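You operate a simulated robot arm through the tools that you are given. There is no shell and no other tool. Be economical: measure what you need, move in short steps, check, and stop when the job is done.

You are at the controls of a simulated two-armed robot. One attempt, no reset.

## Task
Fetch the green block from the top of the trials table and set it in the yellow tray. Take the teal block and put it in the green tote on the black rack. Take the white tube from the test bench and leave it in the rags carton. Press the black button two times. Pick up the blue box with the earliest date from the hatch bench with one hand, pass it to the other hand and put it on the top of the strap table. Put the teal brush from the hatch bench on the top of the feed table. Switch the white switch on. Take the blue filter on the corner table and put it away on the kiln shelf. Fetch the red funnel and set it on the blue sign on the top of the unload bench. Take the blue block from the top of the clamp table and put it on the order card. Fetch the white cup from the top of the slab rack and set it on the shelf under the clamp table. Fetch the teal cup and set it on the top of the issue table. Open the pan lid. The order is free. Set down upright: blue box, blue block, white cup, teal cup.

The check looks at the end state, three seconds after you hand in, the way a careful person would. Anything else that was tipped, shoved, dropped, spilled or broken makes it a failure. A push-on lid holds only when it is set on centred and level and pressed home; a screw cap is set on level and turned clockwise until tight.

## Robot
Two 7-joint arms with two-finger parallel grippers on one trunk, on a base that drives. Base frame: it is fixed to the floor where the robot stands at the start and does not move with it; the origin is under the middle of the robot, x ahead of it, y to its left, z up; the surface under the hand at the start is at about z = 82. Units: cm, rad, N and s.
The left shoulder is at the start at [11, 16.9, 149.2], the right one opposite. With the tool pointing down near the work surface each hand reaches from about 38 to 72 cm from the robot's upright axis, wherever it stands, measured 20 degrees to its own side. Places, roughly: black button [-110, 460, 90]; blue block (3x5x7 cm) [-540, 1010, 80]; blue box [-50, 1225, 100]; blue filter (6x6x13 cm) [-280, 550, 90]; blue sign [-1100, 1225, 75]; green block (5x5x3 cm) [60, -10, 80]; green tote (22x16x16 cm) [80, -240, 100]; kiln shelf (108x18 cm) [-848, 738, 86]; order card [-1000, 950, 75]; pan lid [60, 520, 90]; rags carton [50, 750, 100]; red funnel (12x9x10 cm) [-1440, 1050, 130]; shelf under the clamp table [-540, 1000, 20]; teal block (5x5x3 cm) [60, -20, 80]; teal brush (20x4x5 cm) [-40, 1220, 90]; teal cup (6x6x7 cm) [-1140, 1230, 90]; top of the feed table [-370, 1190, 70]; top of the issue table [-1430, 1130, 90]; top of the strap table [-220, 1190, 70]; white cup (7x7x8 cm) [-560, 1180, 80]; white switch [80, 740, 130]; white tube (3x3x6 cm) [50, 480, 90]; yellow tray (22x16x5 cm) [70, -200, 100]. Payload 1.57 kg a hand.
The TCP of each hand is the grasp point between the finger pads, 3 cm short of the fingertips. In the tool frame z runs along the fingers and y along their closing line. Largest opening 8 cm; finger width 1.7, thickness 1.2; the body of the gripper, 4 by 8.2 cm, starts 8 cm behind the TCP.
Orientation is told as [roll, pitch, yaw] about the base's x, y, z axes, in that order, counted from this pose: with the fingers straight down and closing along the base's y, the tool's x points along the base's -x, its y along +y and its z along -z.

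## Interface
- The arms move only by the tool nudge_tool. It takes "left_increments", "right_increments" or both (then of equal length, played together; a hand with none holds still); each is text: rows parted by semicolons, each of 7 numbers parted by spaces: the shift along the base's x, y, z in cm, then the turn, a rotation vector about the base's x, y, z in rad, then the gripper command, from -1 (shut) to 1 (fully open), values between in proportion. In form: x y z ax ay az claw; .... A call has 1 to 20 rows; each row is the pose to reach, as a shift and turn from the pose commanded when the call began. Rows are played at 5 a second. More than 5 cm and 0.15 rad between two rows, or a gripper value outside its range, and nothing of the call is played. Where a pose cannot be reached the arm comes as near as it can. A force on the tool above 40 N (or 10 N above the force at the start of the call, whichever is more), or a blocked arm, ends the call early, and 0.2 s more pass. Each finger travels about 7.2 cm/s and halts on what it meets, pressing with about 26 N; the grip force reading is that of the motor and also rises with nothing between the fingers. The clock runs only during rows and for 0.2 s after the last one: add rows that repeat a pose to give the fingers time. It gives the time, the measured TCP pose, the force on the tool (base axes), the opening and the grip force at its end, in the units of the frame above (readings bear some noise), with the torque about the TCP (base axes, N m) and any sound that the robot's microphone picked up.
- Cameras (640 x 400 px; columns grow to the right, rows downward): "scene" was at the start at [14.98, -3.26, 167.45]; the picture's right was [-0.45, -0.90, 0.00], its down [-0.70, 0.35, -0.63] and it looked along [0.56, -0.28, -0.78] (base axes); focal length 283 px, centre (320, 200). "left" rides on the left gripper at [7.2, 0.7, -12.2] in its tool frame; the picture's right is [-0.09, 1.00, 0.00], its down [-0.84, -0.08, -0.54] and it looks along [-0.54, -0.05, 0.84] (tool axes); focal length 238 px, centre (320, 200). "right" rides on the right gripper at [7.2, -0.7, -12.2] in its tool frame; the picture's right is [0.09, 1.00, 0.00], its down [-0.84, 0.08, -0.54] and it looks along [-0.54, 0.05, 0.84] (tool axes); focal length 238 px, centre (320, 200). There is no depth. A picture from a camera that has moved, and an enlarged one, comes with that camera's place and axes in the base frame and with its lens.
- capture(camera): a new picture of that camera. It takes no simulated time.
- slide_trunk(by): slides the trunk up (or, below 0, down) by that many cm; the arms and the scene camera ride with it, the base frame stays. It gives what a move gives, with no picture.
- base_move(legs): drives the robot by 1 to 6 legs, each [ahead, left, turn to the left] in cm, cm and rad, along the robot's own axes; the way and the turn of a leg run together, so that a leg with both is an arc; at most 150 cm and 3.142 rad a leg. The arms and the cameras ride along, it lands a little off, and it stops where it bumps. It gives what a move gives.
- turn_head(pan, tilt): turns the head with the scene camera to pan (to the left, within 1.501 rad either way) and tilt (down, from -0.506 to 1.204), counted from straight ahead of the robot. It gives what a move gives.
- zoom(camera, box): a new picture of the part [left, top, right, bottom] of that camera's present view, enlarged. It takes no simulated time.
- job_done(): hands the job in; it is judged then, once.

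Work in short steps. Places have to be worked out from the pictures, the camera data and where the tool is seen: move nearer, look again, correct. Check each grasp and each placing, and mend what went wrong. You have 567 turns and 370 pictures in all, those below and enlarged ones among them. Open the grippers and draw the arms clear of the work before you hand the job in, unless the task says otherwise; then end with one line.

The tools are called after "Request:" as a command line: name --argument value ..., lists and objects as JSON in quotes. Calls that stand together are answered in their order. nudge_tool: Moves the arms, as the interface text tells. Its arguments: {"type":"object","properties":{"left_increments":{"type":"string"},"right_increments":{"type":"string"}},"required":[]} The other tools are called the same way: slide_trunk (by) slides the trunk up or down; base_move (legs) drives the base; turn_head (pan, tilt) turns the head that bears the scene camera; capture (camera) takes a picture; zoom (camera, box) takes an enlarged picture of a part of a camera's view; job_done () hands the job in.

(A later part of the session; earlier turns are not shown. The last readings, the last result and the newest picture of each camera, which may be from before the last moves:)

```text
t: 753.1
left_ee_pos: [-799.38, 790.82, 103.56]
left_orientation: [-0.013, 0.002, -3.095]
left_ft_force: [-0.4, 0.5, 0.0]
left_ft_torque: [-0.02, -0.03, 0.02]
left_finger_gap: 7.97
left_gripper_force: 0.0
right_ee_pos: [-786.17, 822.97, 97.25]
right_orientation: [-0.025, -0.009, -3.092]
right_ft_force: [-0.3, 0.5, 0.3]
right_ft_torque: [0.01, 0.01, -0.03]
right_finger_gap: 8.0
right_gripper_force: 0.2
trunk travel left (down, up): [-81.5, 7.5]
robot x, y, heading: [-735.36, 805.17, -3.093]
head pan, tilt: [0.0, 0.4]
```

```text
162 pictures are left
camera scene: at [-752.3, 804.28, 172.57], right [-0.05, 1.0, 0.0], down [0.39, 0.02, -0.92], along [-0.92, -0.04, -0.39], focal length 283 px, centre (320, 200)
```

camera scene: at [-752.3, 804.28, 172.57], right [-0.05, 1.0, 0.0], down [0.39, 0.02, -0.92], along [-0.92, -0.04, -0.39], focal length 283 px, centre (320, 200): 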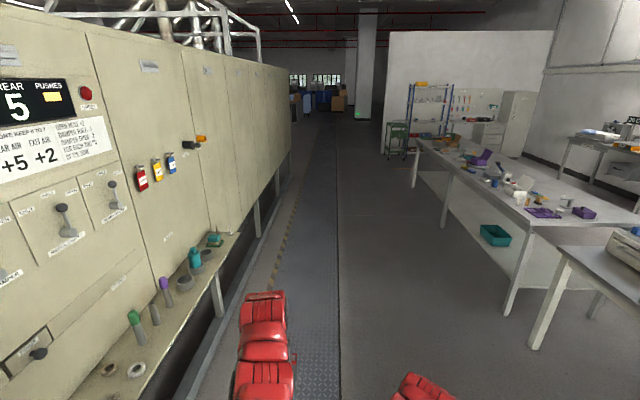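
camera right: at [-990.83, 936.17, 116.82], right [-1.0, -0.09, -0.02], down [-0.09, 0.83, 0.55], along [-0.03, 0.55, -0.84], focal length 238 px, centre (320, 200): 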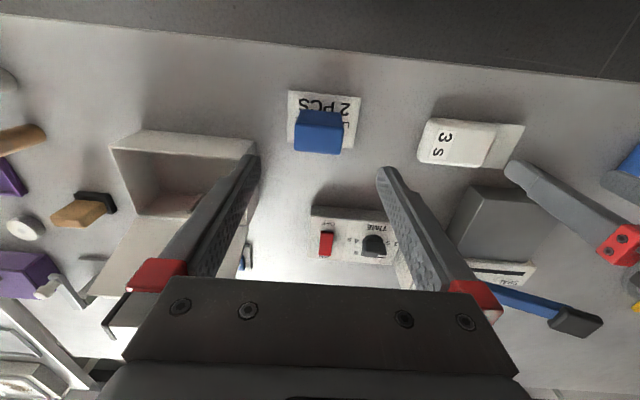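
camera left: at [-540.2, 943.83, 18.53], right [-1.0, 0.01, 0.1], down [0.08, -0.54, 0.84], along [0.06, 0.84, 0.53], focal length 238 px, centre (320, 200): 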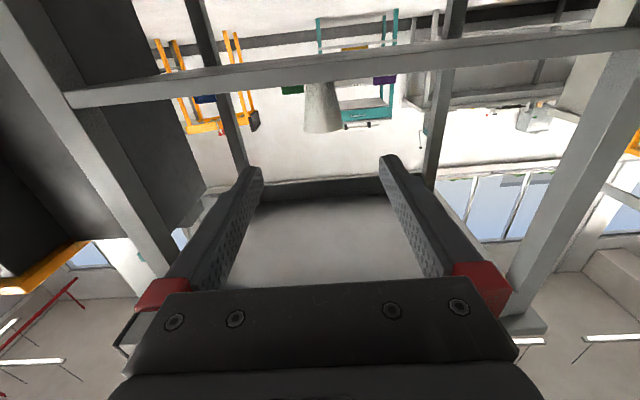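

Corridor is clear; I continue west to x≈-1290, then slide north past the table's end.

Request:
base_move --legs '[[0, -25, -0.049], [150, 0, 0], [150, 0, 0], [150, 0, 0], [105, 0, 0]]'

Request:
base_move --legs '[[0, -130, 0], [0, -120, 0]]'

Request:
turn_head --pan -1.3 --tilt 0.4

Request:
capture --camera "scene"

```text
t: 781.0
left_ee_pos: [-1356.65, 838.1, 103.57]
left_orientation: [-0.014, 0.002, 3.102]
left_ft_force: [-0.2, -0.4, -0.3]
left_ft_torque: [0.03, -0.02, 0.02]
left_finger_gap: 7.98
left_gripper_force: 0.1
right_ee_pos: [-1340.81, 868.94, 97.29]
right_orientation: [-0.024, -0.008, 3.103]
right_ft_force: [-0.2, 0.1, -0.1]
right_ft_torque: [-0.02, 0.0, 0.02]
right_finger_gap: 7.99
right_gripper_force: 0.0
trunk travel left (down, up): [-81.5, 7.5]
robot x, y, heading: [-1291.32, 846.83, 3.108]
head pan, tilt: [0.0, 0.4]
```

```text
t: 793.3
left_ee_pos: [-1343.19, 1089.39, 103.63]
left_orientation: [-0.012, 0.002, 3.079]
left_ft_force: [-0.4, -0.6, -0.8]
left_ft_torque: [0.0, 0.03, 0.01]
left_finger_gap: 7.98
left_gripper_force: 0.1
right_ee_pos: [-1326.7, 1119.88, 97.37]
right_orientation: [-0.024, -0.008, 3.08]
right_ft_force: [-0.3, -0.8, -0.1]
right_ft_torque: [0.02, 0.0, 0.04]
right_finger_gap: 8.0
right_gripper_force: 0.0
trunk travel left (down, up): [-81.5, 7.5]
robot x, y, heading: [-1277.81, 1096.67, 3.081]
head pan, tilt: [0.0, 0.4]
```

```text
t: 794.7
left_ee_pos: [-1343.22, 1089.36, 103.6]
left_orientation: [-0.013, 0.002, 3.079]
left_ft_force: [-0.2, 0.2, -0.2]
left_ft_torque: [-0.02, -0.01, -0.01]
left_finger_gap: 7.97
left_gripper_force: 0.1
right_ee_pos: [-1326.67, 1119.93, 97.35]
right_orientation: [-0.023, -0.008, 3.08]
right_ft_force: [-0.4, 0.2, 0.2]
right_ft_torque: [0.0, -0.05, 0.0]
right_finger_gap: 8.0
right_gripper_force: 0.0
trunk travel left (down, up): [-81.5, 7.5]
robot x, y, heading: [-1278.02, 1096.21, 3.083]
head pan, tilt: [-1.3, 0.4]
```

```text
161 pictures are left
camera scene: at [-1287.7, 1106.21, 172.57], right [0.98, 0.21, 0.0], down [0.08, -0.38, -0.92], along [-0.19, 0.9, -0.39], focal length 283 px, centre (320, 200)
```

scene: 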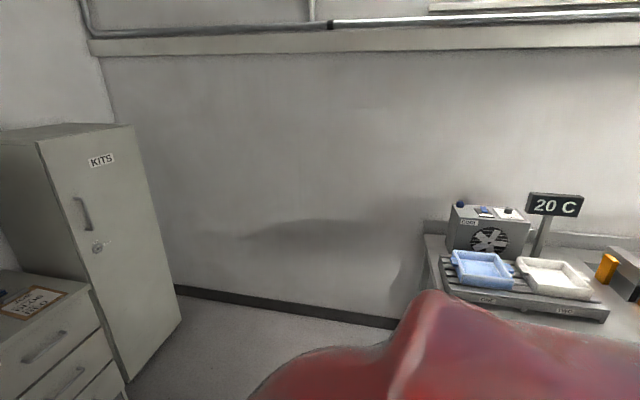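

The storage rack with the red funnel is ahead. I look at it.

Request:
base_move --legs '[[0, 0, 0.058]]'

Request:
turn_head --pan 0.2 --tilt 0.35

Request:
capture --camera "scene"

Request:
zoom --camera "scene" --box '[200, 80, 400, 220]'

```text
t: 795.6
left_ee_pos: [-1342.64, 1085.71, 103.68]
left_orientation: [-0.011, 0.0, 3.135]
left_ft_force: [-0.2, -0.8, -0.9]
left_ft_torque: [0.02, -0.04, -0.02]
left_finger_gap: 7.99
left_gripper_force: 0.0
right_ee_pos: [-1327.97, 1117.15, 97.37]
right_orientation: [-0.023, -0.007, 3.139]
right_ft_force: [-0.2, 0.5, 0.2]
right_ft_torque: [0.01, 0.01, 0.0]
right_finger_gap: 8.01
right_gripper_force: 0.1
trunk travel left (down, up): [-81.5, 7.5]
robot x, y, heading: [-1277.93, 1096.85, 3.139]
head pan, tilt: [-1.3, 0.4]
```

```text
t: 797.2
left_ee_pos: [-1342.66, 1085.77, 103.48]
left_orientation: [-0.009, 0.003, 3.136]
left_ft_force: [-1.1, -0.6, -0.3]
left_ft_torque: [-0.02, -0.01, -0.01]
left_finger_gap: 8.0
left_gripper_force: 0.0
right_ee_pos: [-1328.05, 1117.1, 97.42]
right_orientation: [-0.024, -0.01, 3.138]
right_ft_force: [0.5, -0.2, 0.7]
right_ft_torque: [-0.01, 0.02, 0.01]
right_finger_gap: 8.02
right_gripper_force: 0.2
trunk travel left (down, up): [-81.5, 7.5]
robot x, y, heading: [-1278.18, 1096.7, 3.136]
head pan, tilt: [0.201, 0.351]
```

```text
160 pictures are left
camera scene: at [-1294.91, 1094.91, 173.03], right [-0.19, 0.98, 0.0], down [0.34, 0.07, -0.94], along [-0.92, -0.18, -0.34], focal length 283 px, centre (320, 200)
```

scene: 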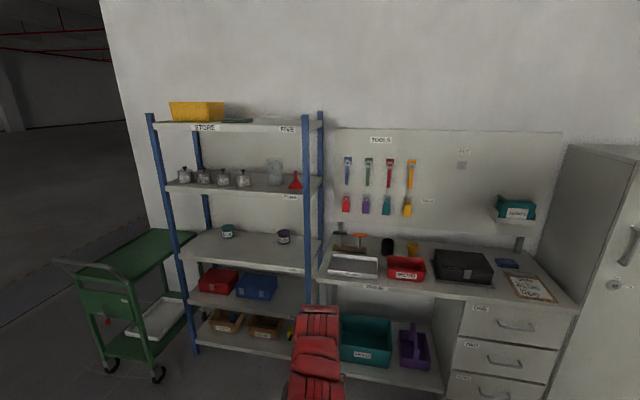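

```text
2.86 times, centred on (300, 150) of scene
camera zoom: at [-1294.91, 1094.91, 173.03], right [-0.19, 0.98, 0.0], down [0.34, 0.07, -0.94], along [-0.92, -0.18, -0.34], focal length 807 px, centre (377, 343)
```

zoom: 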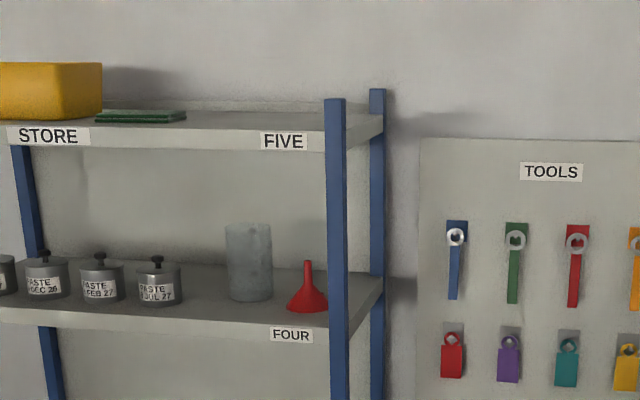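

The funnel stands mouth-down on shelf FOUR near its right post, about (-1440, 1052), stem up. I'll grip its stem with the left hand pitched 45° forward. First I raise the trunk and position the base back from the rack.

Request:
slide_trunk --by 7.4

Request:
base_move --legs '[[0, 33, 0], [45, 0, 0]]'

Request:
nudge_tool --left_increments "-2 0 1 0 0.12 0 1; -4 0 2 0 0.24 0 1; -6 0 3 0 0.36 0 1; -8 0 4 0 0.48 0 1; -9 0 6 0 0.6 0 1; -10 0 8 0 0.72 0 1; -11 0 10 0 0.8 0 1; -12 0 12 0 0.8 0 1; -12 0 14 0 0.8 0 1; -12 0 16 0 0.8 0 1; -12 0 18 0 0.8 0 1; -12 0 20 0 0.8 0 1"

Request:
capture --camera "left"

Request:
capture --camera "scene"

```text
t: 798.3
left_ee_pos: [-1342.73, 1085.86, 111.03]
left_orientation: [-0.011, 0.002, 3.135]
left_ft_force: [-0.7, 0.2, -0.3]
left_ft_torque: [0.03, -0.02, -0.01]
left_finger_gap: 8.0
left_gripper_force: 0.0
right_ee_pos: [-1328.01, 1116.96, 104.74]
right_orientation: [-0.025, -0.007, 3.138]
right_ft_force: [-0.2, -0.7, -0.5]
right_ft_torque: [0.03, 0.0, 0.02]
right_finger_gap: 7.99
right_gripper_force: 0.1
trunk travel left (down, up): [-88.9, 0.1]
robot x, y, heading: [-1277.64, 1096.84, 3.142]
head pan, tilt: [0.201, 0.351]
```

```text
t: 802.8
left_ee_pos: [-1387.97, 1052.58, 111.08]
left_orientation: [-0.011, 0.001, 3.14]
left_ft_force: [0.2, 0.5, -0.1]
left_ft_torque: [-0.03, -0.01, 0.02]
left_finger_gap: 8.0
left_gripper_force: 0.1
right_ee_pos: [-1373.28, 1084.06, 104.74]
right_orientation: [-0.024, -0.008, -3.141]
right_ft_force: [0.0, -0.6, -0.1]
right_ft_torque: [0.01, -0.04, 0.0]
right_finger_gap: 7.98
right_gripper_force: 0.0
trunk travel left (down, up): [-88.9, 0.1]
robot x, y, heading: [-1322.96, 1063.85, 3.135]
head pan, tilt: [0.201, 0.351]
```

```text
t: 805.4
left_ee_pos: [-1404.17, 1052.66, 131.86]
left_orientation: [-0.006, -0.796, 3.136]
left_ft_force: [-0.5, 0.3, 0.5]
left_ft_torque: [0.01, -0.05, 0.0]
left_finger_gap: 7.99
left_gripper_force: 0.0
left hand out of reach, approached as far as the arm can: row 1, 2, 3, 4, 5, 6, 7, 8, 9, 10, 11, 12
right_ee_pos: [-1373.33, 1084.1, 104.75]
right_orientation: [-0.022, -0.009, -3.142]
right_ft_force: [-0.3, -0.6, -0.6]
right_ft_torque: [-0.01, 0.0, 0.02]
right_finger_gap: 7.99
right_gripper_force: 0.2
trunk travel left (down, up): [-88.9, 0.1]
robot x, y, heading: [-1322.99, 1063.83, 3.144]
head pan, tilt: [0.201, 0.351]
```

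```text
158 pictures are left
camera left: at [-1390.47, 1051.95, 135.15], right [-0.07, -1.0, 0.06], down [-0.2, 0.07, 0.98], along [-0.98, 0.06, -0.2], focal length 238 px, centre (320, 200)
```

left: 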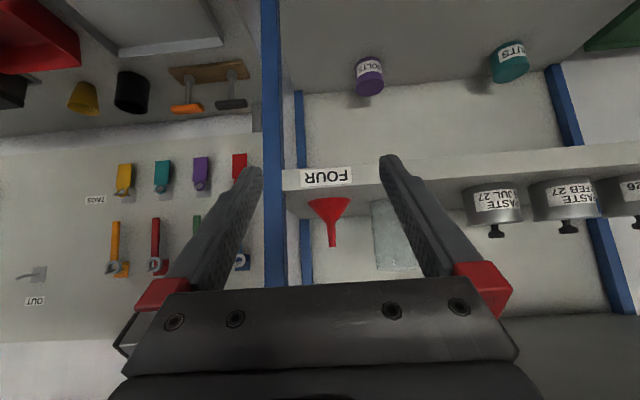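

```text
157 pictures are left
camera scene: at [-1340.17, 1062.05, 180.43], right [-0.2, 0.98, 0.0], down [0.34, 0.07, -0.94], along [-0.92, -0.19, -0.34], focal length 283 px, centre (320, 200)
```

scene: 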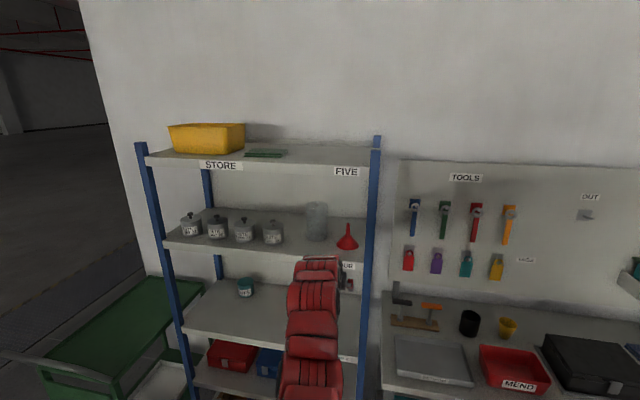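

Stem mid at (-1436.4, 1052.7, 132.7), post edge at y about 1058. I narrow the opening and drive 28 cm forward, watching clearance.

Request:
nudge_tool --left_increments "0 -0.2 0 0 0 0 0.2; 0 -0.2 0 0 0 0 0.1; 0 -0.2 0 0 0 0 0.1"

Request:
base_move --legs '[[26, 0, 0]]'

Request:
capture --camera "left"

Request:
capture --camera "scene"

```text
t: 806.2
left_ee_pos: [-1404.23, 1052.43, 131.87]
left_orientation: [-0.01, -0.796, 3.139]
left_ft_force: [0.2, -0.8, 0.9]
left_ft_torque: [0.03, 0.0, 0.0]
left_finger_gap: 4.42
left_gripper_force: 0.0
right_ee_pos: [-1373.22, 1083.94, 104.78]
right_orientation: [-0.024, -0.008, -3.143]
right_ft_force: [0.2, 0.2, -0.7]
right_ft_torque: [0.02, -0.02, 0.0]
right_finger_gap: 8.01
right_gripper_force: 0.1
trunk travel left (down, up): [-88.9, 0.1]
robot x, y, heading: [-1323.24, 1063.73, 3.139]
head pan, tilt: [0.201, 0.351]
```

```text
t: 808.0
left_ee_pos: [-1429.65, 1052.34, 131.94]
left_orientation: [-0.008, -0.798, 3.14]
left_ft_force: [-0.2, -0.6, -0.7]
left_ft_torque: [0.0, 0.04, 0.0]
left_finger_gap: 4.4
left_gripper_force: 0.1
right_ee_pos: [-1398.81, 1083.97, 104.85]
right_orientation: [-0.023, -0.009, -3.141]
right_ft_force: [0.2, -0.2, 0.1]
right_ft_torque: [-0.02, 0.02, 0.06]
right_finger_gap: 8.01
right_gripper_force: 0.1
trunk travel left (down, up): [-88.9, 0.1]
robot x, y, heading: [-1349.01, 1063.89, -3.14]
head pan, tilt: [0.201, 0.351]
```

```text
156 pictures are left
camera left: at [-1415.95, 1051.58, 135.18], right [-0.07, -1.0, 0.06], down [-0.2, 0.07, 0.98], along [-0.98, 0.06, -0.2], focal length 238 px, centre (320, 200)
```

left: 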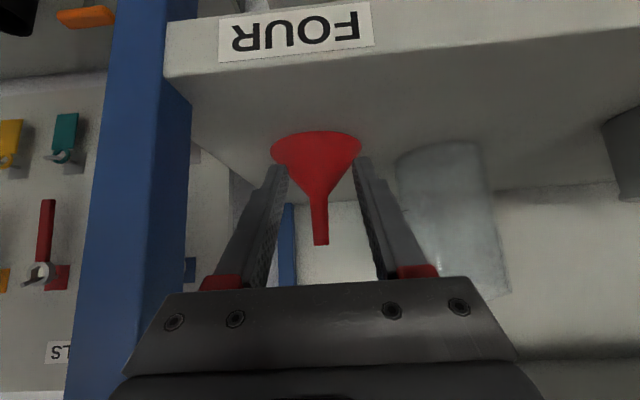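

```text
155 pictures are left
camera scene: at [-1365.62, 1061.96, 180.45], right [-0.2, 0.98, 0.0], down [0.34, 0.07, -0.94], along [-0.92, -0.19, -0.34], focal length 283 px, centre (320, 200)
```

scene: 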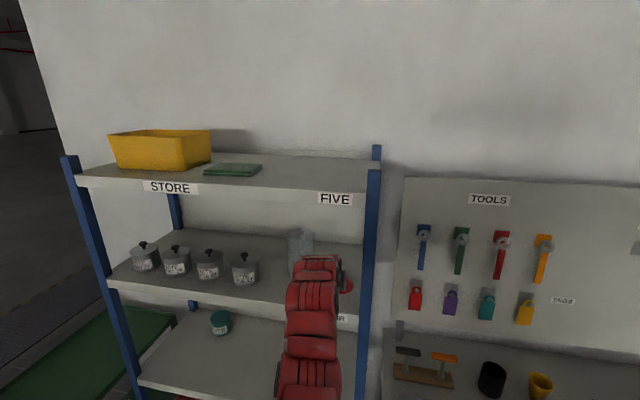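

Well aligned on the stem. I advance 6.6 cm and close on it.

Request:
nudge_tool --left_increments "-1.5 0.3 0.7 0 0 0 0.1; -3.5 0.4 0.7 0 0 0 0.1; -5.2 0.4 0.6 0 0 0 0.1; -6.6 0.4 0.5 0 0 0 0.1; -6.6 0.4 0.5 0 0 0 0.1"

Request:
capture --camera "left"

```text
t: 809.2
left_ee_pos: [-1432.17, 1051.46, 131.72]
left_orientation: [-0.012, -0.798, 3.138]
left_ft_force: [0.2, 0.0, 0.2]
left_ft_torque: [-0.03, 0.02, -0.03]
left_finger_gap: 4.41
left_gripper_force: 0.0
left hand out of reach, approached as far as the arm can: row 1, 2, 3, 4, 5
right_ee_pos: [-1399.06, 1083.93, 104.72]
right_orientation: [-0.025, -0.007, -3.139]
right_ft_force: [0.7, 0.1, 0.3]
right_ft_torque: [0.0, 0.0, 0.0]
right_finger_gap: 7.99
right_gripper_force: 0.2
trunk travel left (down, up): [-88.9, 0.1]
robot x, y, heading: [-1348.88, 1063.29, -3.141]
head pan, tilt: [0.201, 0.351]
```

```text
154 pictures are left
camera left: at [-1418.41, 1050.68, 134.95], right [-0.08, -1.0, 0.06], down [-0.19, 0.07, 0.98], along [-0.98, 0.06, -0.2], focal length 238 px, centre (320, 200)
```

left: 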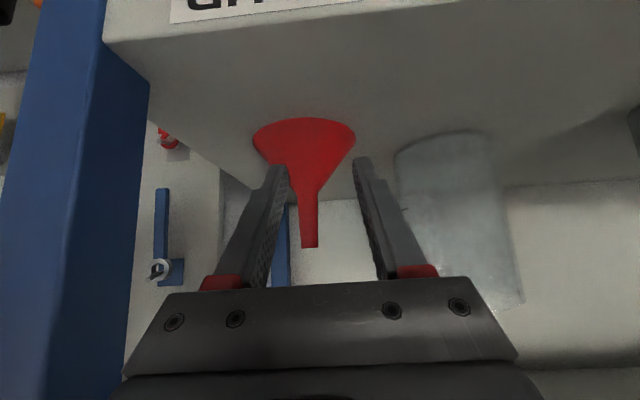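

Request:
base_move --legs '[[4.5, 0, 0]]'

Request:
nudge_tool --left_increments "0.3 0.7 0.3 0 0 0 0.1; 0.3 1.3 0.7 0 0 0 0.1; 0.3 1.3 0.7 0 0 0 0.1"

Request:
capture --camera "left"

```text
t: 810.1
left_ee_pos: [-1435.97, 1051.6, 132.28]
left_orientation: [-0.012, -0.807, 3.136]
left_ft_force: [0.4, 0.3, -1.2]
left_ft_torque: [-0.04, 0.02, 0.02]
left_finger_gap: 4.4
left_gripper_force: 0.0
right_ee_pos: [-1402.81, 1084.1, 105.1]
right_orientation: [-0.024, -0.014, -3.14]
right_ft_force: [0.4, 0.1, -0.5]
right_ft_torque: [-0.03, 0.05, -0.01]
right_finger_gap: 8.01
right_gripper_force: 0.1
trunk travel left (down, up): [-88.9, 0.1]
robot x, y, heading: [-1353.06, 1063.61, 3.142]
head pan, tilt: [0.201, 0.351]
```

```text
t: 811.0
left_ee_pos: [-1436.16, 1052.68, 132.11]
left_orientation: [-0.014, -0.801, 3.134]
left_ft_force: [0.3, 0.2, 0.1]
left_ft_torque: [0.0, -0.03, -0.04]
left_finger_gap: 4.38
left_gripper_force: 0.0
left hand out of reach, approached as far as the arm can: row 2, 3
right_ee_pos: [-1403.48, 1083.95, 104.64]
right_orientation: [-0.025, -0.008, -3.141]
right_ft_force: [0.0, -0.1, 0.6]
right_ft_torque: [0.01, -0.04, -0.01]
right_finger_gap: 8.01
right_gripper_force: 0.0
trunk travel left (down, up): [-88.9, 0.1]
robot x, y, heading: [-1353.52, 1063.59, 3.138]
head pan, tilt: [0.201, 0.351]
```

```text
153 pictures are left
camera left: at [-1422.39, 1051.78, 135.35], right [-0.08, -0.99, 0.06], down [-0.19, 0.07, 0.98], along [-0.98, 0.07, -0.2], focal length 238 px, centre (320, 200)
```

left: 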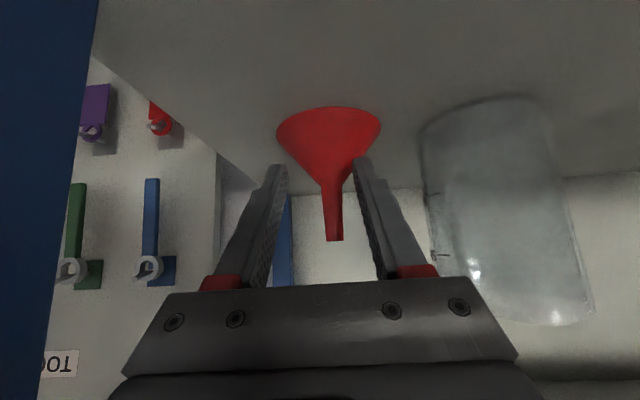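

Stem is a little to one side; I shift 0.5 cm and close.

Request:
nudge_tool --left_increments "0 -0.5 0 0 0 0 0.1; 0 -0.5 0 0 0 0 -0.4; 0 -0.5 0 0 0 0 -1; 0 -0.5 0 0 0 0 -1; 0 -0.5 0 0 0 0 -1"

Request:
capture --camera "left"

```text
t: 812.1
left_ee_pos: [-1435.9, 1052.19, 132.37]
left_orientation: [-0.013, -0.799, 3.136]
left_ft_force: [-0.2, 0.7, 0.1]
left_ft_torque: [0.03, 0.0, -0.02]
left_finger_gap: 0.0
left_gripper_force: 21.3
right_ee_pos: [-1403.4, 1084.02, 104.7]
right_orientation: [-0.025, -0.008, -3.142]
right_ft_force: [-0.9, 0.4, -0.7]
right_ft_torque: [0.04, -0.02, 0.01]
right_finger_gap: 7.99
right_gripper_force: 0.0
trunk travel left (down, up): [-88.9, 0.1]
robot x, y, heading: [-1353.06, 1063.75, 3.137]
head pan, tilt: [0.201, 0.351]
```

```text
152 pictures are left
camera left: at [-1422.22, 1051.33, 135.54], right [-0.08, -1.0, 0.06], down [-0.19, 0.07, 0.98], along [-0.98, 0.07, -0.2], focal length 238 px, centre (320, 200)
```

left: 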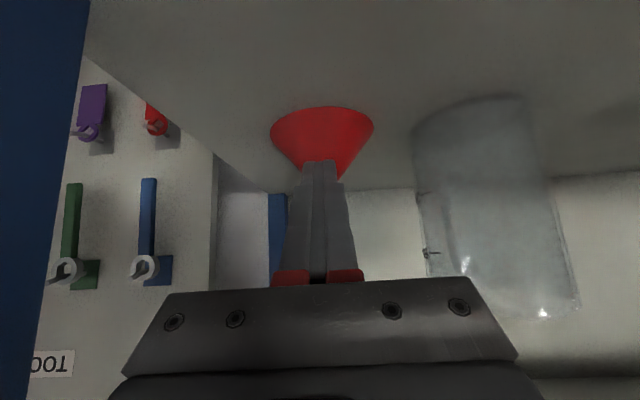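

The stem is actually deeper, about x=-1450 (judging by the mouth's size). I reopen, flatten the hand to clear the upper shelf, and advance with a check.

Request:
nudge_tool --left_increments "0.5 0 0 0 0 0 -0.4; 1 0 0 0 0.1 0 0.1; 1 0.3 0 0 0.2 0 0.1; 1 0.5 0 0 0.3 0 0.1; 1 0.5 0 0 0.4 0 0.1; 1 0.5 0 0 0.4 0 0.1"

Request:
base_move --legs '[[7, 0, 0]]'

Request:
capture --camera "left"

Request:
capture --camera "scene"

```text
t: 813.5
left_ee_pos: [-1439.69, 1052.41, 132.49]
left_orientation: [-0.007, -1.201, 3.131]
left_ft_force: [-0.7, -0.4, 0.2]
left_ft_torque: [-0.01, 0.01, 0.0]
left_finger_gap: 4.4
left_gripper_force: 0.1
left hand out of reach, approached as far as the arm can: row 2, 3, 4, 5, 6
right_ee_pos: [-1403.35, 1084.11, 104.64]
right_orientation: [-0.025, -0.009, -3.14]
right_ft_force: [0.2, -0.3, -0.5]
right_ft_torque: [0.0, 0.03, 0.01]
right_finger_gap: 8.01
right_gripper_force: 0.1
trunk travel left (down, up): [-88.9, 0.1]
robot x, y, heading: [-1353.31, 1063.7, 3.138]
head pan, tilt: [0.201, 0.351]
```

```text
t: 814.6
left_ee_pos: [-1446.28, 1052.52, 132.75]
left_orientation: [-0.007, -1.202, 3.128]
left_ft_force: [-0.7, 0.1, 0.1]
left_ft_torque: [-0.02, 0.0, 0.02]
left_finger_gap: 4.4
left_gripper_force: 0.0
right_ee_pos: [-1409.83, 1084.01, 104.86]
right_orientation: [-0.026, -0.01, -3.14]
right_ft_force: [1.2, -0.6, 1.4]
right_ft_torque: [-0.05, -0.02, -0.02]
right_finger_gap: 8.02
right_gripper_force: 0.0
trunk travel left (down, up): [-88.9, 0.1]
robot x, y, heading: [-1359.96, 1063.53, 3.14]
head pan, tilt: [0.201, 0.351]
```

```text
151 pictures are left
camera left: at [-1432.25, 1051.56, 130.3], right [-0.05, -1.0, 0.08], down [0.21, 0.07, 0.98], along [-0.98, 0.07, 0.2], focal length 238 px, centre (320, 200)
```

left: 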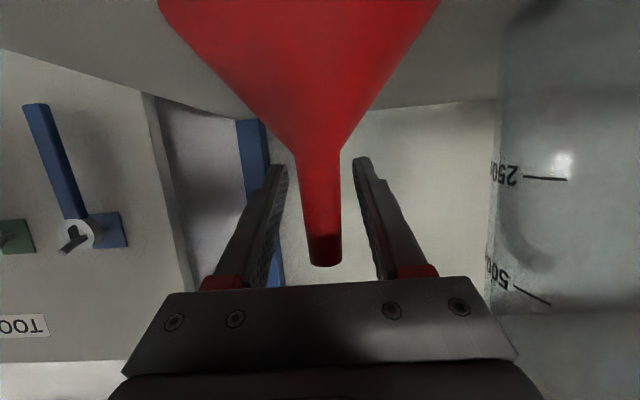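

```text
150 pictures are left
camera scene: at [-1376.51, 1061.98, 180.49], right [-0.2, 0.98, 0.0], down [0.33, 0.07, -0.94], along [-0.92, -0.19, -0.34], focal length 283 px, centre (320, 200)
```

scene: 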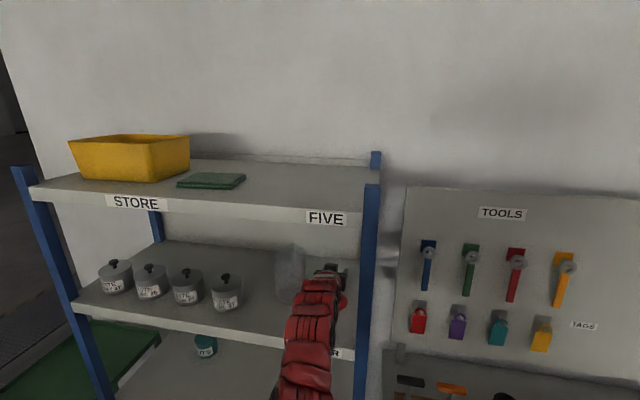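

The stem is now between the fingers. I close on it.

Request:
nudge_tool --left_increments "0 0 0 0 0 0 -0.4; 0 0 0 0 0 0 -1; 0 0 0 0 0 0 -1; 0 0 0 0 0 0 -1"

Request:
capture --camera "left"

```text
t: 815.6
left_ee_pos: [-1446.44, 1052.38, 132.55]
left_orientation: [-0.008, -1.2, 3.13]
left_ft_force: [0.8, -0.9, 0.1]
left_ft_torque: [0.0, -0.01, 0.02]
left_finger_gap: 1.32
left_gripper_force: 26.3
right_ee_pos: [-1410.04, 1084.0, 104.8]
right_orientation: [-0.023, -0.009, -3.142]
right_ft_force: [-0.5, 0.3, 0.4]
right_ft_torque: [0.0, -0.01, -0.02]
right_finger_gap: 8.02
right_gripper_force: 0.2
trunk travel left (down, up): [-88.9, 0.1]
robot x, y, heading: [-1360.04, 1064.06, 3.144]
head pan, tilt: [0.201, 0.351]
```

```text
149 pictures are left
camera left: at [-1432.51, 1051.56, 130.14], right [-0.05, -1.0, 0.08], down [0.2, 0.07, 0.98], along [-0.98, 0.07, 0.2], focal length 238 px, centre (320, 200)
```

left: 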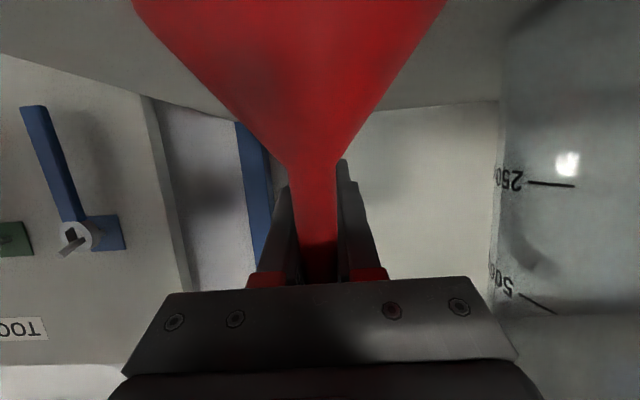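

Gripped (1.32 cm). I lift slightly and back the base out of the rack.

Request:
nudge_tool --left_increments "0 0 0.7 0 0 0 -1; 0 0 1.4 0 0 0 -1; 0 0 1.8 0 0 0 -1"

Request:
capture --camera "left"

```text
t: 816.4
left_ee_pos: [-1446.56, 1052.31, 134.31]
left_orientation: [-0.007, -1.2, 3.132]
left_ft_force: [0.2, -0.2, -0.6]
left_ft_torque: [0.02, 0.01, 0.0]
left_finger_gap: 1.34
left_gripper_force: 25.7
right_ee_pos: [-1410.17, 1084.11, 104.75]
right_orientation: [-0.026, -0.009, -3.142]
right_ft_force: [-0.6, 0.7, 0.0]
right_ft_torque: [0.02, 0.01, 0.01]
right_finger_gap: 7.97
right_gripper_force: 0.0
trunk travel left (down, up): [-88.9, 0.1]
robot x, y, heading: [-1360.17, 1063.7, 3.145]
head pan, tilt: [0.201, 0.351]
```

```text
148 pictures are left
camera left: at [-1432.69, 1051.58, 131.86], right [-0.05, -1.0, 0.08], down [0.2, 0.07, 0.98], along [-0.98, 0.07, 0.2], focal length 238 px, centre (320, 200)
```

left: 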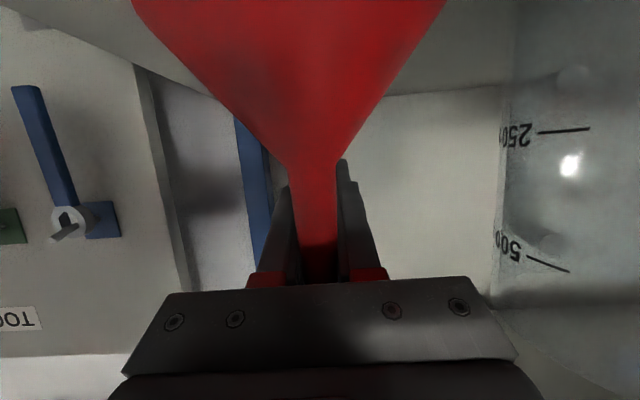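

Funnel is held. I back out, turn to face +y and go east toward the unload bench.

Request:
base_move --legs '[[-85, 0, 0], [0, 0, -1.574], [0, -60, 0]]'

Request:
turn_head --pan -0.6 --tilt 0.5

Request:
capture --camera "scene"

```text
t: 827.8
left_ee_pos: [-1224.87, 1150.97, 134.38]
left_orientation: [-0.008, -1.201, 1.568]
left_ft_force: [-0.6, 0.6, -0.3]
left_ft_torque: [-0.03, -0.01, 0.01]
left_finger_gap: 1.34
left_gripper_force: 26.5
right_ee_pos: [-1192.86, 1114.73, 104.75]
right_orientation: [-0.024, -0.009, 1.58]
right_ft_force: [-0.1, -0.3, -0.3]
right_ft_torque: [0.02, -0.02, -0.03]
right_finger_gap: 7.98
right_gripper_force: 0.1
trunk travel left (down, up): [-88.9, 0.1]
robot x, y, heading: [-1212.83, 1064.43, 1.581]
head pan, tilt: [0.201, 0.351]
```

```text
t: 828.9
left_ee_pos: [-1224.77, 1150.95, 134.13]
left_orientation: [-0.007, -1.202, 1.568]
left_ft_force: [0.2, -0.2, -1.0]
left_ft_torque: [0.04, 0.01, -0.04]
left_finger_gap: 1.34
left_gripper_force: 26.1
right_ee_pos: [-1192.86, 1114.79, 104.72]
right_orientation: [-0.025, -0.008, 1.579]
right_ft_force: [0.0, 0.2, -1.4]
right_ft_torque: [-0.03, 0.01, 0.01]
right_finger_gap: 7.96
right_gripper_force: 0.1
trunk travel left (down, up): [-88.9, 0.1]
robot x, y, heading: [-1212.68, 1064.52, 1.579]
head pan, tilt: [-0.6, 0.499]
```

```text
147 pictures are left
camera scene: at [-1207.67, 1080.15, 179.06], right [0.83, -0.56, 0.0], down [-0.27, -0.4, -0.88], along [0.49, 0.73, -0.48], focal length 283 px, centre (320, 200)
```

scene: 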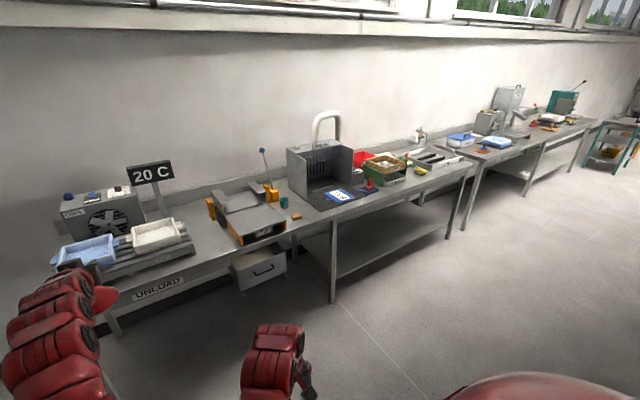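

Request:
zoom --camera "scene" --box '[190, 130, 450, 290]'

```text
2.46 times, centred on (320, 210) of scene
camera zoom: at [-1207.67, 1080.15, 179.06], right [0.83, -0.56, 0.0], down [-0.27, -0.4, -0.88], along [0.49, 0.73, -0.48], focal length 696 px, centre (320, 175)
```

zoom: 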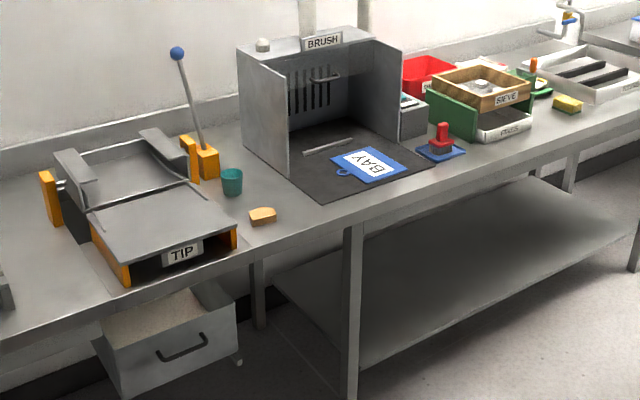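

The blue sign "BAY" lies on the mat in front of the brush hood at about (-1100, 1216); the teal cup stands at (-1139, 1224). I move east in front of the sign.

Request:
base_move --legs '[[0, -124, -0.01]]'

Request:
turn_head --pan 0 --tilt 0.6

Request:
capture --camera "scene"

```text
t: 835.2
left_ee_pos: [-1100.08, 1151.36, 134.35]
left_orientation: [-0.007, -1.2, 1.559]
left_ft_force: [0.0, 1.0, -0.8]
left_ft_torque: [0.03, 0.03, -0.03]
left_finger_gap: 1.31
left_gripper_force: 26.1
right_ee_pos: [-1068.51, 1114.96, 104.77]
right_orientation: [-0.025, -0.01, 1.568]
right_ft_force: [-0.3, 0.2, 0.3]
right_ft_torque: [0.01, 0.01, 0.05]
right_finger_gap: 8.02
right_gripper_force: 0.1
trunk travel left (down, up): [-88.9, 0.1]
robot x, y, heading: [-1089.13, 1064.88, 1.564]
head pan, tilt: [-0.6, 0.499]
```

```text
t: 836.2
left_ee_pos: [-1100.17, 1151.33, 134.2]
left_orientation: [-0.008, -1.201, 1.559]
left_ft_force: [0.1, 0.0, -0.3]
left_ft_torque: [0.04, 0.01, -0.01]
left_finger_gap: 1.32
left_gripper_force: 26.1
right_ee_pos: [-1068.55, 1114.91, 104.74]
right_orientation: [-0.025, -0.01, 1.569]
right_ft_force: [0.2, -0.1, 0.2]
right_ft_torque: [0.0, 0.01, -0.01]
right_finger_gap: 7.99
right_gripper_force: 0.0
trunk travel left (down, up): [-88.9, 0.1]
robot x, y, heading: [-1089.29, 1064.64, 1.571]
head pan, tilt: [0.0, 0.6]
```

```text
145 pictures are left
camera scene: at [-1088.85, 1081.77, 178.15], right [1.0, 0.0, 0.0], down [0.0, -0.56, -0.83], along [0.0, 0.83, -0.56], focal length 283 px, centre (320, 200)
```

scene: 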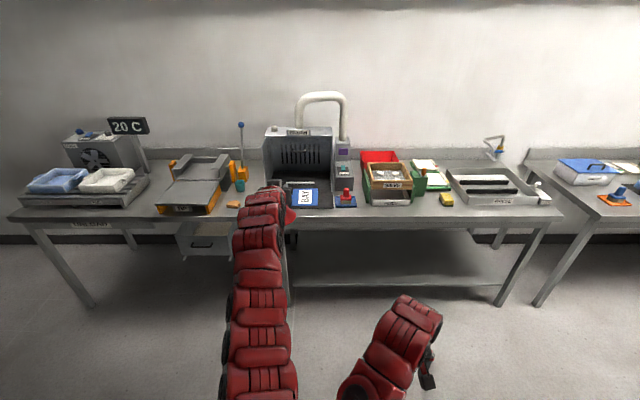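

Request:
zoom --camera "scene" --box '[240, 150, 380, 240]'

Request:
capture --camera "left"

```text
4.44 times, centred on (310, 195) of scene
camera zoom: at [-1088.85, 1081.77, 178.15], right [1.0, 0.0, 0.0], down [0.0, -0.56, -0.83], along [0.0, 0.83, -0.56], focal length 1256 px, centre (364, 222)
```

zoom: 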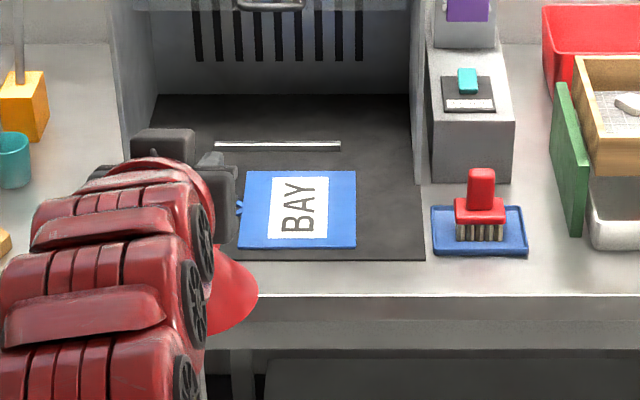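

```text
143 pictures are left
camera left: at [-1101.09, 1137.47, 131.87], right [-1.0, 0.05, 0.08], down [0.07, -0.2, 0.98], along [0.07, 0.98, 0.2], focal length 238 px, centre (320, 200)
```

left: 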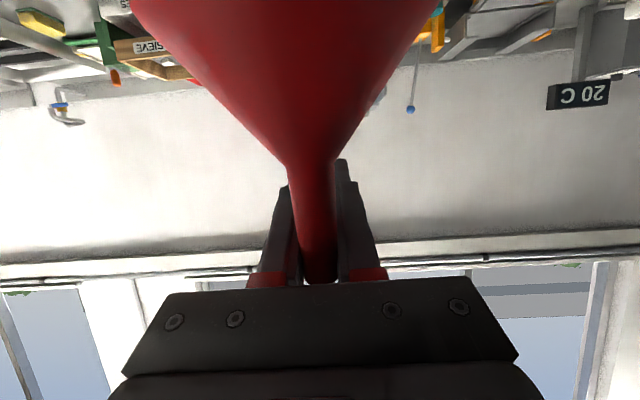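

Sign centre is at (-1097.4, 1218.6, 87), 15×18 cm. The stem sits about 6 cm behind the TCP in the fingers, so the funnel axis is at (-1100.3, 1145.7). I retract the right hand, then drive forward with the funnel high.

Request:
nudge_tool --right_increments "1 -3 -3 0 0 0 1; 2 -6 -6 0 0 0 1; 3 -9 -9 0 0 0 1; 4 -12 -12 0 0 0 1"

Request:
base_move --legs '[[73, -2.5, 0]]'

Request:
slide_trunk --by -32

Request:
capture --camera "scene"

Request:
capture --camera "left"

```text
t: 837.2
left_ee_pos: [-1100.17, 1151.06, 134.46]
left_orientation: [-0.005, -1.201, 1.558]
left_ft_force: [0.1, -0.4, 0.2]
left_ft_torque: [0.02, 0.03, 0.03]
left_finger_gap: 1.34
left_gripper_force: 26.1
right_ee_pos: [-1064.84, 1102.95, 92.76]
right_orientation: [-0.024, -0.009, 1.57]
right_ft_force: [-0.2, 0.1, 0.2]
right_ft_torque: [0.0, -0.01, 0.06]
right_finger_gap: 7.98
right_gripper_force: 0.2
trunk travel left (down, up): [-88.9, 0.1]
robot x, y, heading: [-1089.03, 1064.91, 1.567]
head pan, tilt: [0.0, 0.6]
```

```text
t: 841.1
left_ee_pos: [-1096.48, 1224.59, 134.26]
left_orientation: [-0.007, -1.202, 1.551]
left_ft_force: [-0.4, 0.5, 0.6]
left_ft_torque: [-0.02, 0.01, -0.01]
left_finger_gap: 1.3
left_gripper_force: 26.3
right_ee_pos: [-1061.58, 1175.88, 92.7]
right_orientation: [-0.025, -0.01, 1.56]
right_ft_force: [0.5, -0.4, 0.2]
right_ft_torque: [-0.01, 0.0, 0.03]
right_finger_gap: 7.98
right_gripper_force: 0.0
trunk travel left (down, up): [-88.9, 0.1]
robot x, y, heading: [-1085.86, 1137.8, 1.563]
head pan, tilt: [0.0, 0.6]
```

```text
t: 844.3
left_ee_pos: [-1096.51, 1224.51, 102.3]
left_orientation: [-0.007, -1.202, 1.55]
left_ft_force: [-0.7, 0.7, -0.6]
left_ft_torque: [0.05, -0.01, -0.01]
left_finger_gap: 1.31
left_gripper_force: 26.3
right_ee_pos: [-1061.63, 1175.91, 60.74]
right_orientation: [-0.026, -0.008, 1.561]
right_ft_force: [0.3, -0.7, 0.1]
right_ft_torque: [0.0, 0.01, -0.02]
right_finger_gap: 8.02
right_gripper_force: 0.1
trunk travel left (down, up): [-56.9, 32.1]
robot x, y, heading: [-1085.88, 1138.19, 1.56]
head pan, tilt: [0.0, 0.6]
```

```text
142 pictures are left
camera scene: at [-1085.76, 1154.88, 146.15], right [1.0, -0.01, 0.0], down [-0.01, -0.56, -0.83], along [0.01, 0.82, -0.57], focal length 283 px, centre (320, 200)
```

scene: 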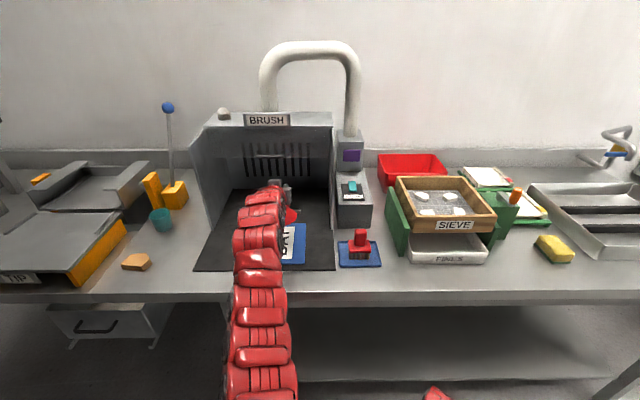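

```text
141 pictures are left
camera left: at [-1097.54, 1210.69, 99.88], right [-0.99, 0.06, 0.08], down [0.07, -0.2, 0.98], along [0.08, 0.98, 0.2], focal length 238 px, centre (320, 200)
```

left: 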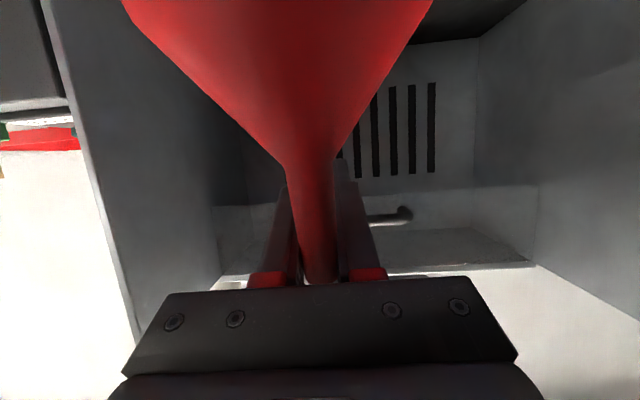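

Funnel is over the sign inside the hood opening. I lower slowly to contact.

Request:
nudge_tool --left_increments "0 0 -1.5 0 0 0 -1; 0 0 -3 0 0 0 -1; 0 0 -4.2 0 0 0 -1; 0 0 -4.8 0 0 0 -1; 0 0 -5.4 0 0 0 -1; 0 0 -6 0 0 0 -1; 0 0 -6.6 0 0 0 -1; 0 0 -7.2 0 0 0 -1"

Request:
capture --camera "scene"

```text
t: 846.1
left_ee_pos: [-1096.42, 1224.7, 94.98]
left_orientation: [-0.007, -1.2, 1.55]
left_ft_force: [-0.3, -0.6, -1.1]
left_ft_torque: [-0.01, 0.01, 0.01]
left_finger_gap: 1.28
left_gripper_force: 26.1
right_ee_pos: [-1061.6, 1176.06, 60.65]
right_orientation: [-0.025, -0.008, 1.561]
right_ft_force: [-0.1, -0.5, 0.2]
right_ft_torque: [-0.02, 0.02, -0.01]
right_finger_gap: 8.0
right_gripper_force: 0.2
trunk travel left (down, up): [-56.9, 32.1]
robot x, y, heading: [-1086.26, 1137.55, 1.56]
head pan, tilt: [0.0, 0.6]
```

```text
140 pictures are left
camera scene: at [-1085.75, 1154.9, 146.15], right [1.0, -0.01, 0.0], down [-0.01, -0.57, -0.82], along [0.01, 0.82, -0.57], focal length 283 px, centre (320, 200)
```

scene: 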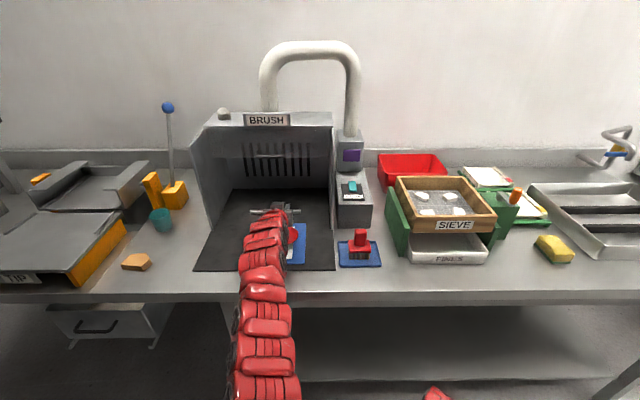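

Request:
zoom --camera "scene" --box '[230, 190, 370, 280]'

Request:
nudge_tool --left_increments "0 0 -0.5 0 0 0 -1; 0 0 -1 0 0 0 -1; 0 0 -1.5 0 0 0 -1; 0 0 -2 0 0 0 -1"

```text
4.44 times, centred on (300, 235) of scene
camera zoom: at [-1085.75, 1154.9, 146.15], right [1.0, -0.01, 0.0], down [-0.01, -0.57, -0.82], along [0.01, 0.82, -0.57], focal length 1256 px, centre (409, 44)
```

zoom: 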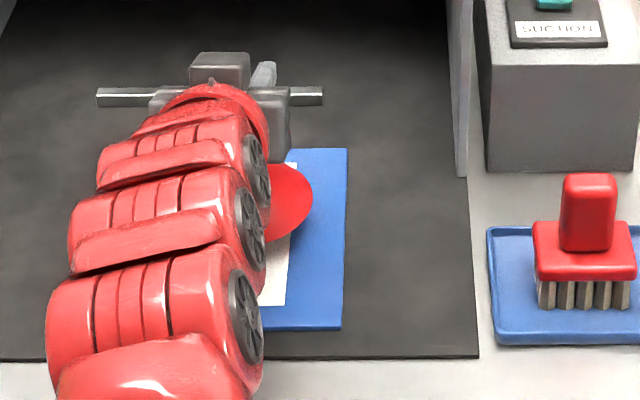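

```text
t: 847.1
left_ee_pos: [-1096.49, 1224.51, 93.11]
left_orientation: [-0.003, -1.2, 1.548]
left_ft_force: [0.7, 1.0, -0.7]
left_ft_torque: [0.04, -0.01, 0.02]
left_finger_gap: 1.26
left_gripper_force: 25.7
right_ee_pos: [-1061.56, 1175.98, 60.67]
right_orientation: [-0.024, -0.009, 1.56]
right_ft_force: [0.3, -0.4, -0.8]
right_ft_torque: [0.01, -0.03, -0.01]
right_finger_gap: 8.01
right_gripper_force: 0.1
trunk travel left (down, up): [-56.9, 32.1]
robot x, y, heading: [-1085.89, 1137.86, 1.556]
head pan, tilt: [0.0, 0.6]
```

Request:
nudge_tool --left_increments "0 0 -0.4 0 0 0 -1; 0 0 -0.8 0 0 0 -1; 0 0 -1.2 0 0 0 -1"

Request:
capture --camera "left"

```text
t: 847.9
left_ee_pos: [-1096.41, 1224.46, 92.32]
left_orientation: [-0.008, -1.205, 1.554]
left_ft_force: [2.5, 2.8, 13.5]
left_ft_torque: [-0.94, 0.1, 0.21]
left_finger_gap: 1.26
left_gripper_force: 26.3
right_ee_pos: [-1061.48, 1175.93, 60.68]
right_orientation: [-0.025, -0.01, 1.56]
right_ft_force: [-0.6, -0.3, 0.2]
right_ft_torque: [0.02, -0.02, 0.0]
right_finger_gap: 8.0
right_gripper_force: 0.0
trunk travel left (down, up): [-56.9, 32.1]
robot x, y, heading: [-1086.05, 1137.99, 1.557]
head pan, tilt: [0.0, 0.6]
```

```text
138 pictures are left
camera left: at [-1097.41, 1210.64, 89.81], right [-0.99, 0.06, 0.08], down [0.07, -0.21, 0.98], along [0.08, 0.98, 0.2], focal length 238 px, centre (320, 200)
```

left: 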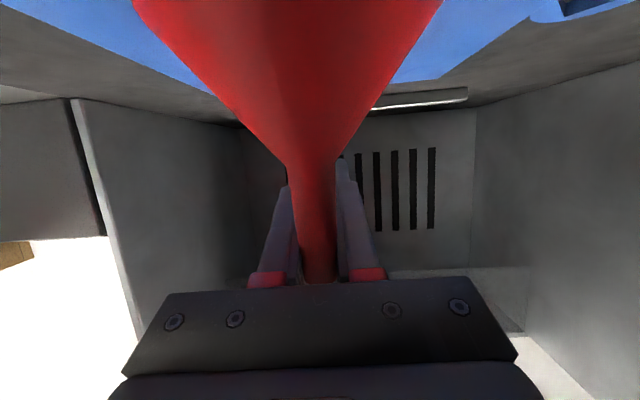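

The funnel rests on the sign. I open wide, raise a touch, and back straight out with the base.

Request:
nudge_tool --left_increments "0 0 0.2 0 0 0 -0.6; 0 0 0.4 0 0 0 0.2; 0 0 0.6 0 0 0 1; 0 0 0.8 0 0 0 1; 0 0 1 0 0 0 1"

Request:
base_move --legs '[[-30, 0, 0]]'

Request:
zoom --camera "scene" --box '[200, 120, 400, 260]'

```text
t: 849.1
left_ee_pos: [-1096.37, 1224.56, 92.8]
left_orientation: [-0.004, -1.2, 1.549]
left_ft_force: [-0.8, -0.6, 0.3]
left_ft_torque: [0.03, -0.01, 0.01]
left_finger_gap: 8.01
left_gripper_force: 0.0
right_ee_pos: [-1061.63, 1175.95, 60.82]
right_orientation: [-0.025, -0.008, 1.56]
right_ft_force: [0.7, 0.0, -0.1]
right_ft_torque: [-0.04, 0.0, 0.01]
right_finger_gap: 8.0
right_gripper_force: 0.0
trunk travel left (down, up): [-56.9, 32.1]
robot x, y, heading: [-1086.11, 1137.6, 1.563]
head pan, tilt: [0.0, 0.6]
```

```text
t: 851.2
left_ee_pos: [-1096.51, 1194.49, 92.95]
left_orientation: [-0.006, -1.201, 1.546]
left_ft_force: [-0.3, -0.1, 0.6]
left_ft_torque: [-0.03, -0.01, 0.0]
left_finger_gap: 7.99
left_gripper_force: 0.1
right_ee_pos: [-1061.84, 1145.71, 60.75]
right_orientation: [-0.025, -0.008, 1.556]
right_ft_force: [0.3, 0.7, -0.3]
right_ft_torque: [0.01, 0.01, 0.0]
right_finger_gap: 8.03
right_gripper_force: 0.1
trunk travel left (down, up): [-56.9, 32.1]
robot x, y, heading: [-1086.48, 1107.7, 1.557]
head pan, tilt: [0.0, 0.6]
```

```text
2.86 times, centred on (300, 190) of scene
camera zoom: at [-1086.07, 1124.61, 146.16], right [1.0, -0.01, 0.0], down [-0.01, -0.56, -0.83], along [0.01, 0.83, -0.56], focal length 807 px, centre (377, 229)
```

zoom: 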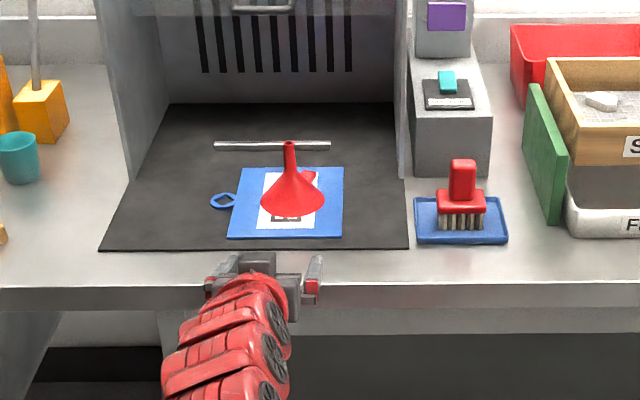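

Funnel stands on the sign. Next the teal cup; I zoom on it and its neighbours.

Request:
zoom --camera "scene" --box '[120, 130, 240, 220]'

```text
4.44 times, centred on (180, 175) of scene
camera zoom: at [-1086.07, 1124.61, 146.16], right [1.0, -0.01, 0.0], down [-0.01, -0.56, -0.83], along [0.01, 0.83, -0.56], focal length 1256 px, centre (942, 311)
```

zoom: 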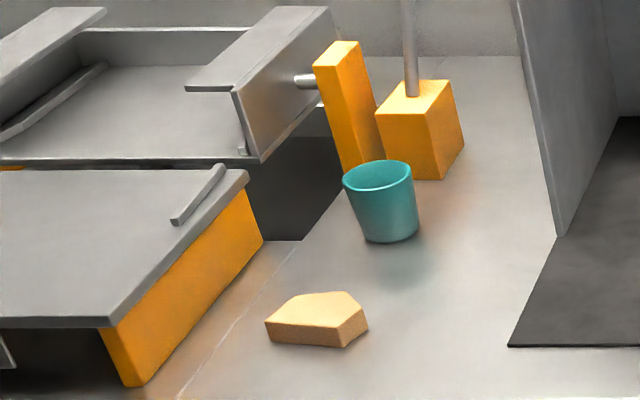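

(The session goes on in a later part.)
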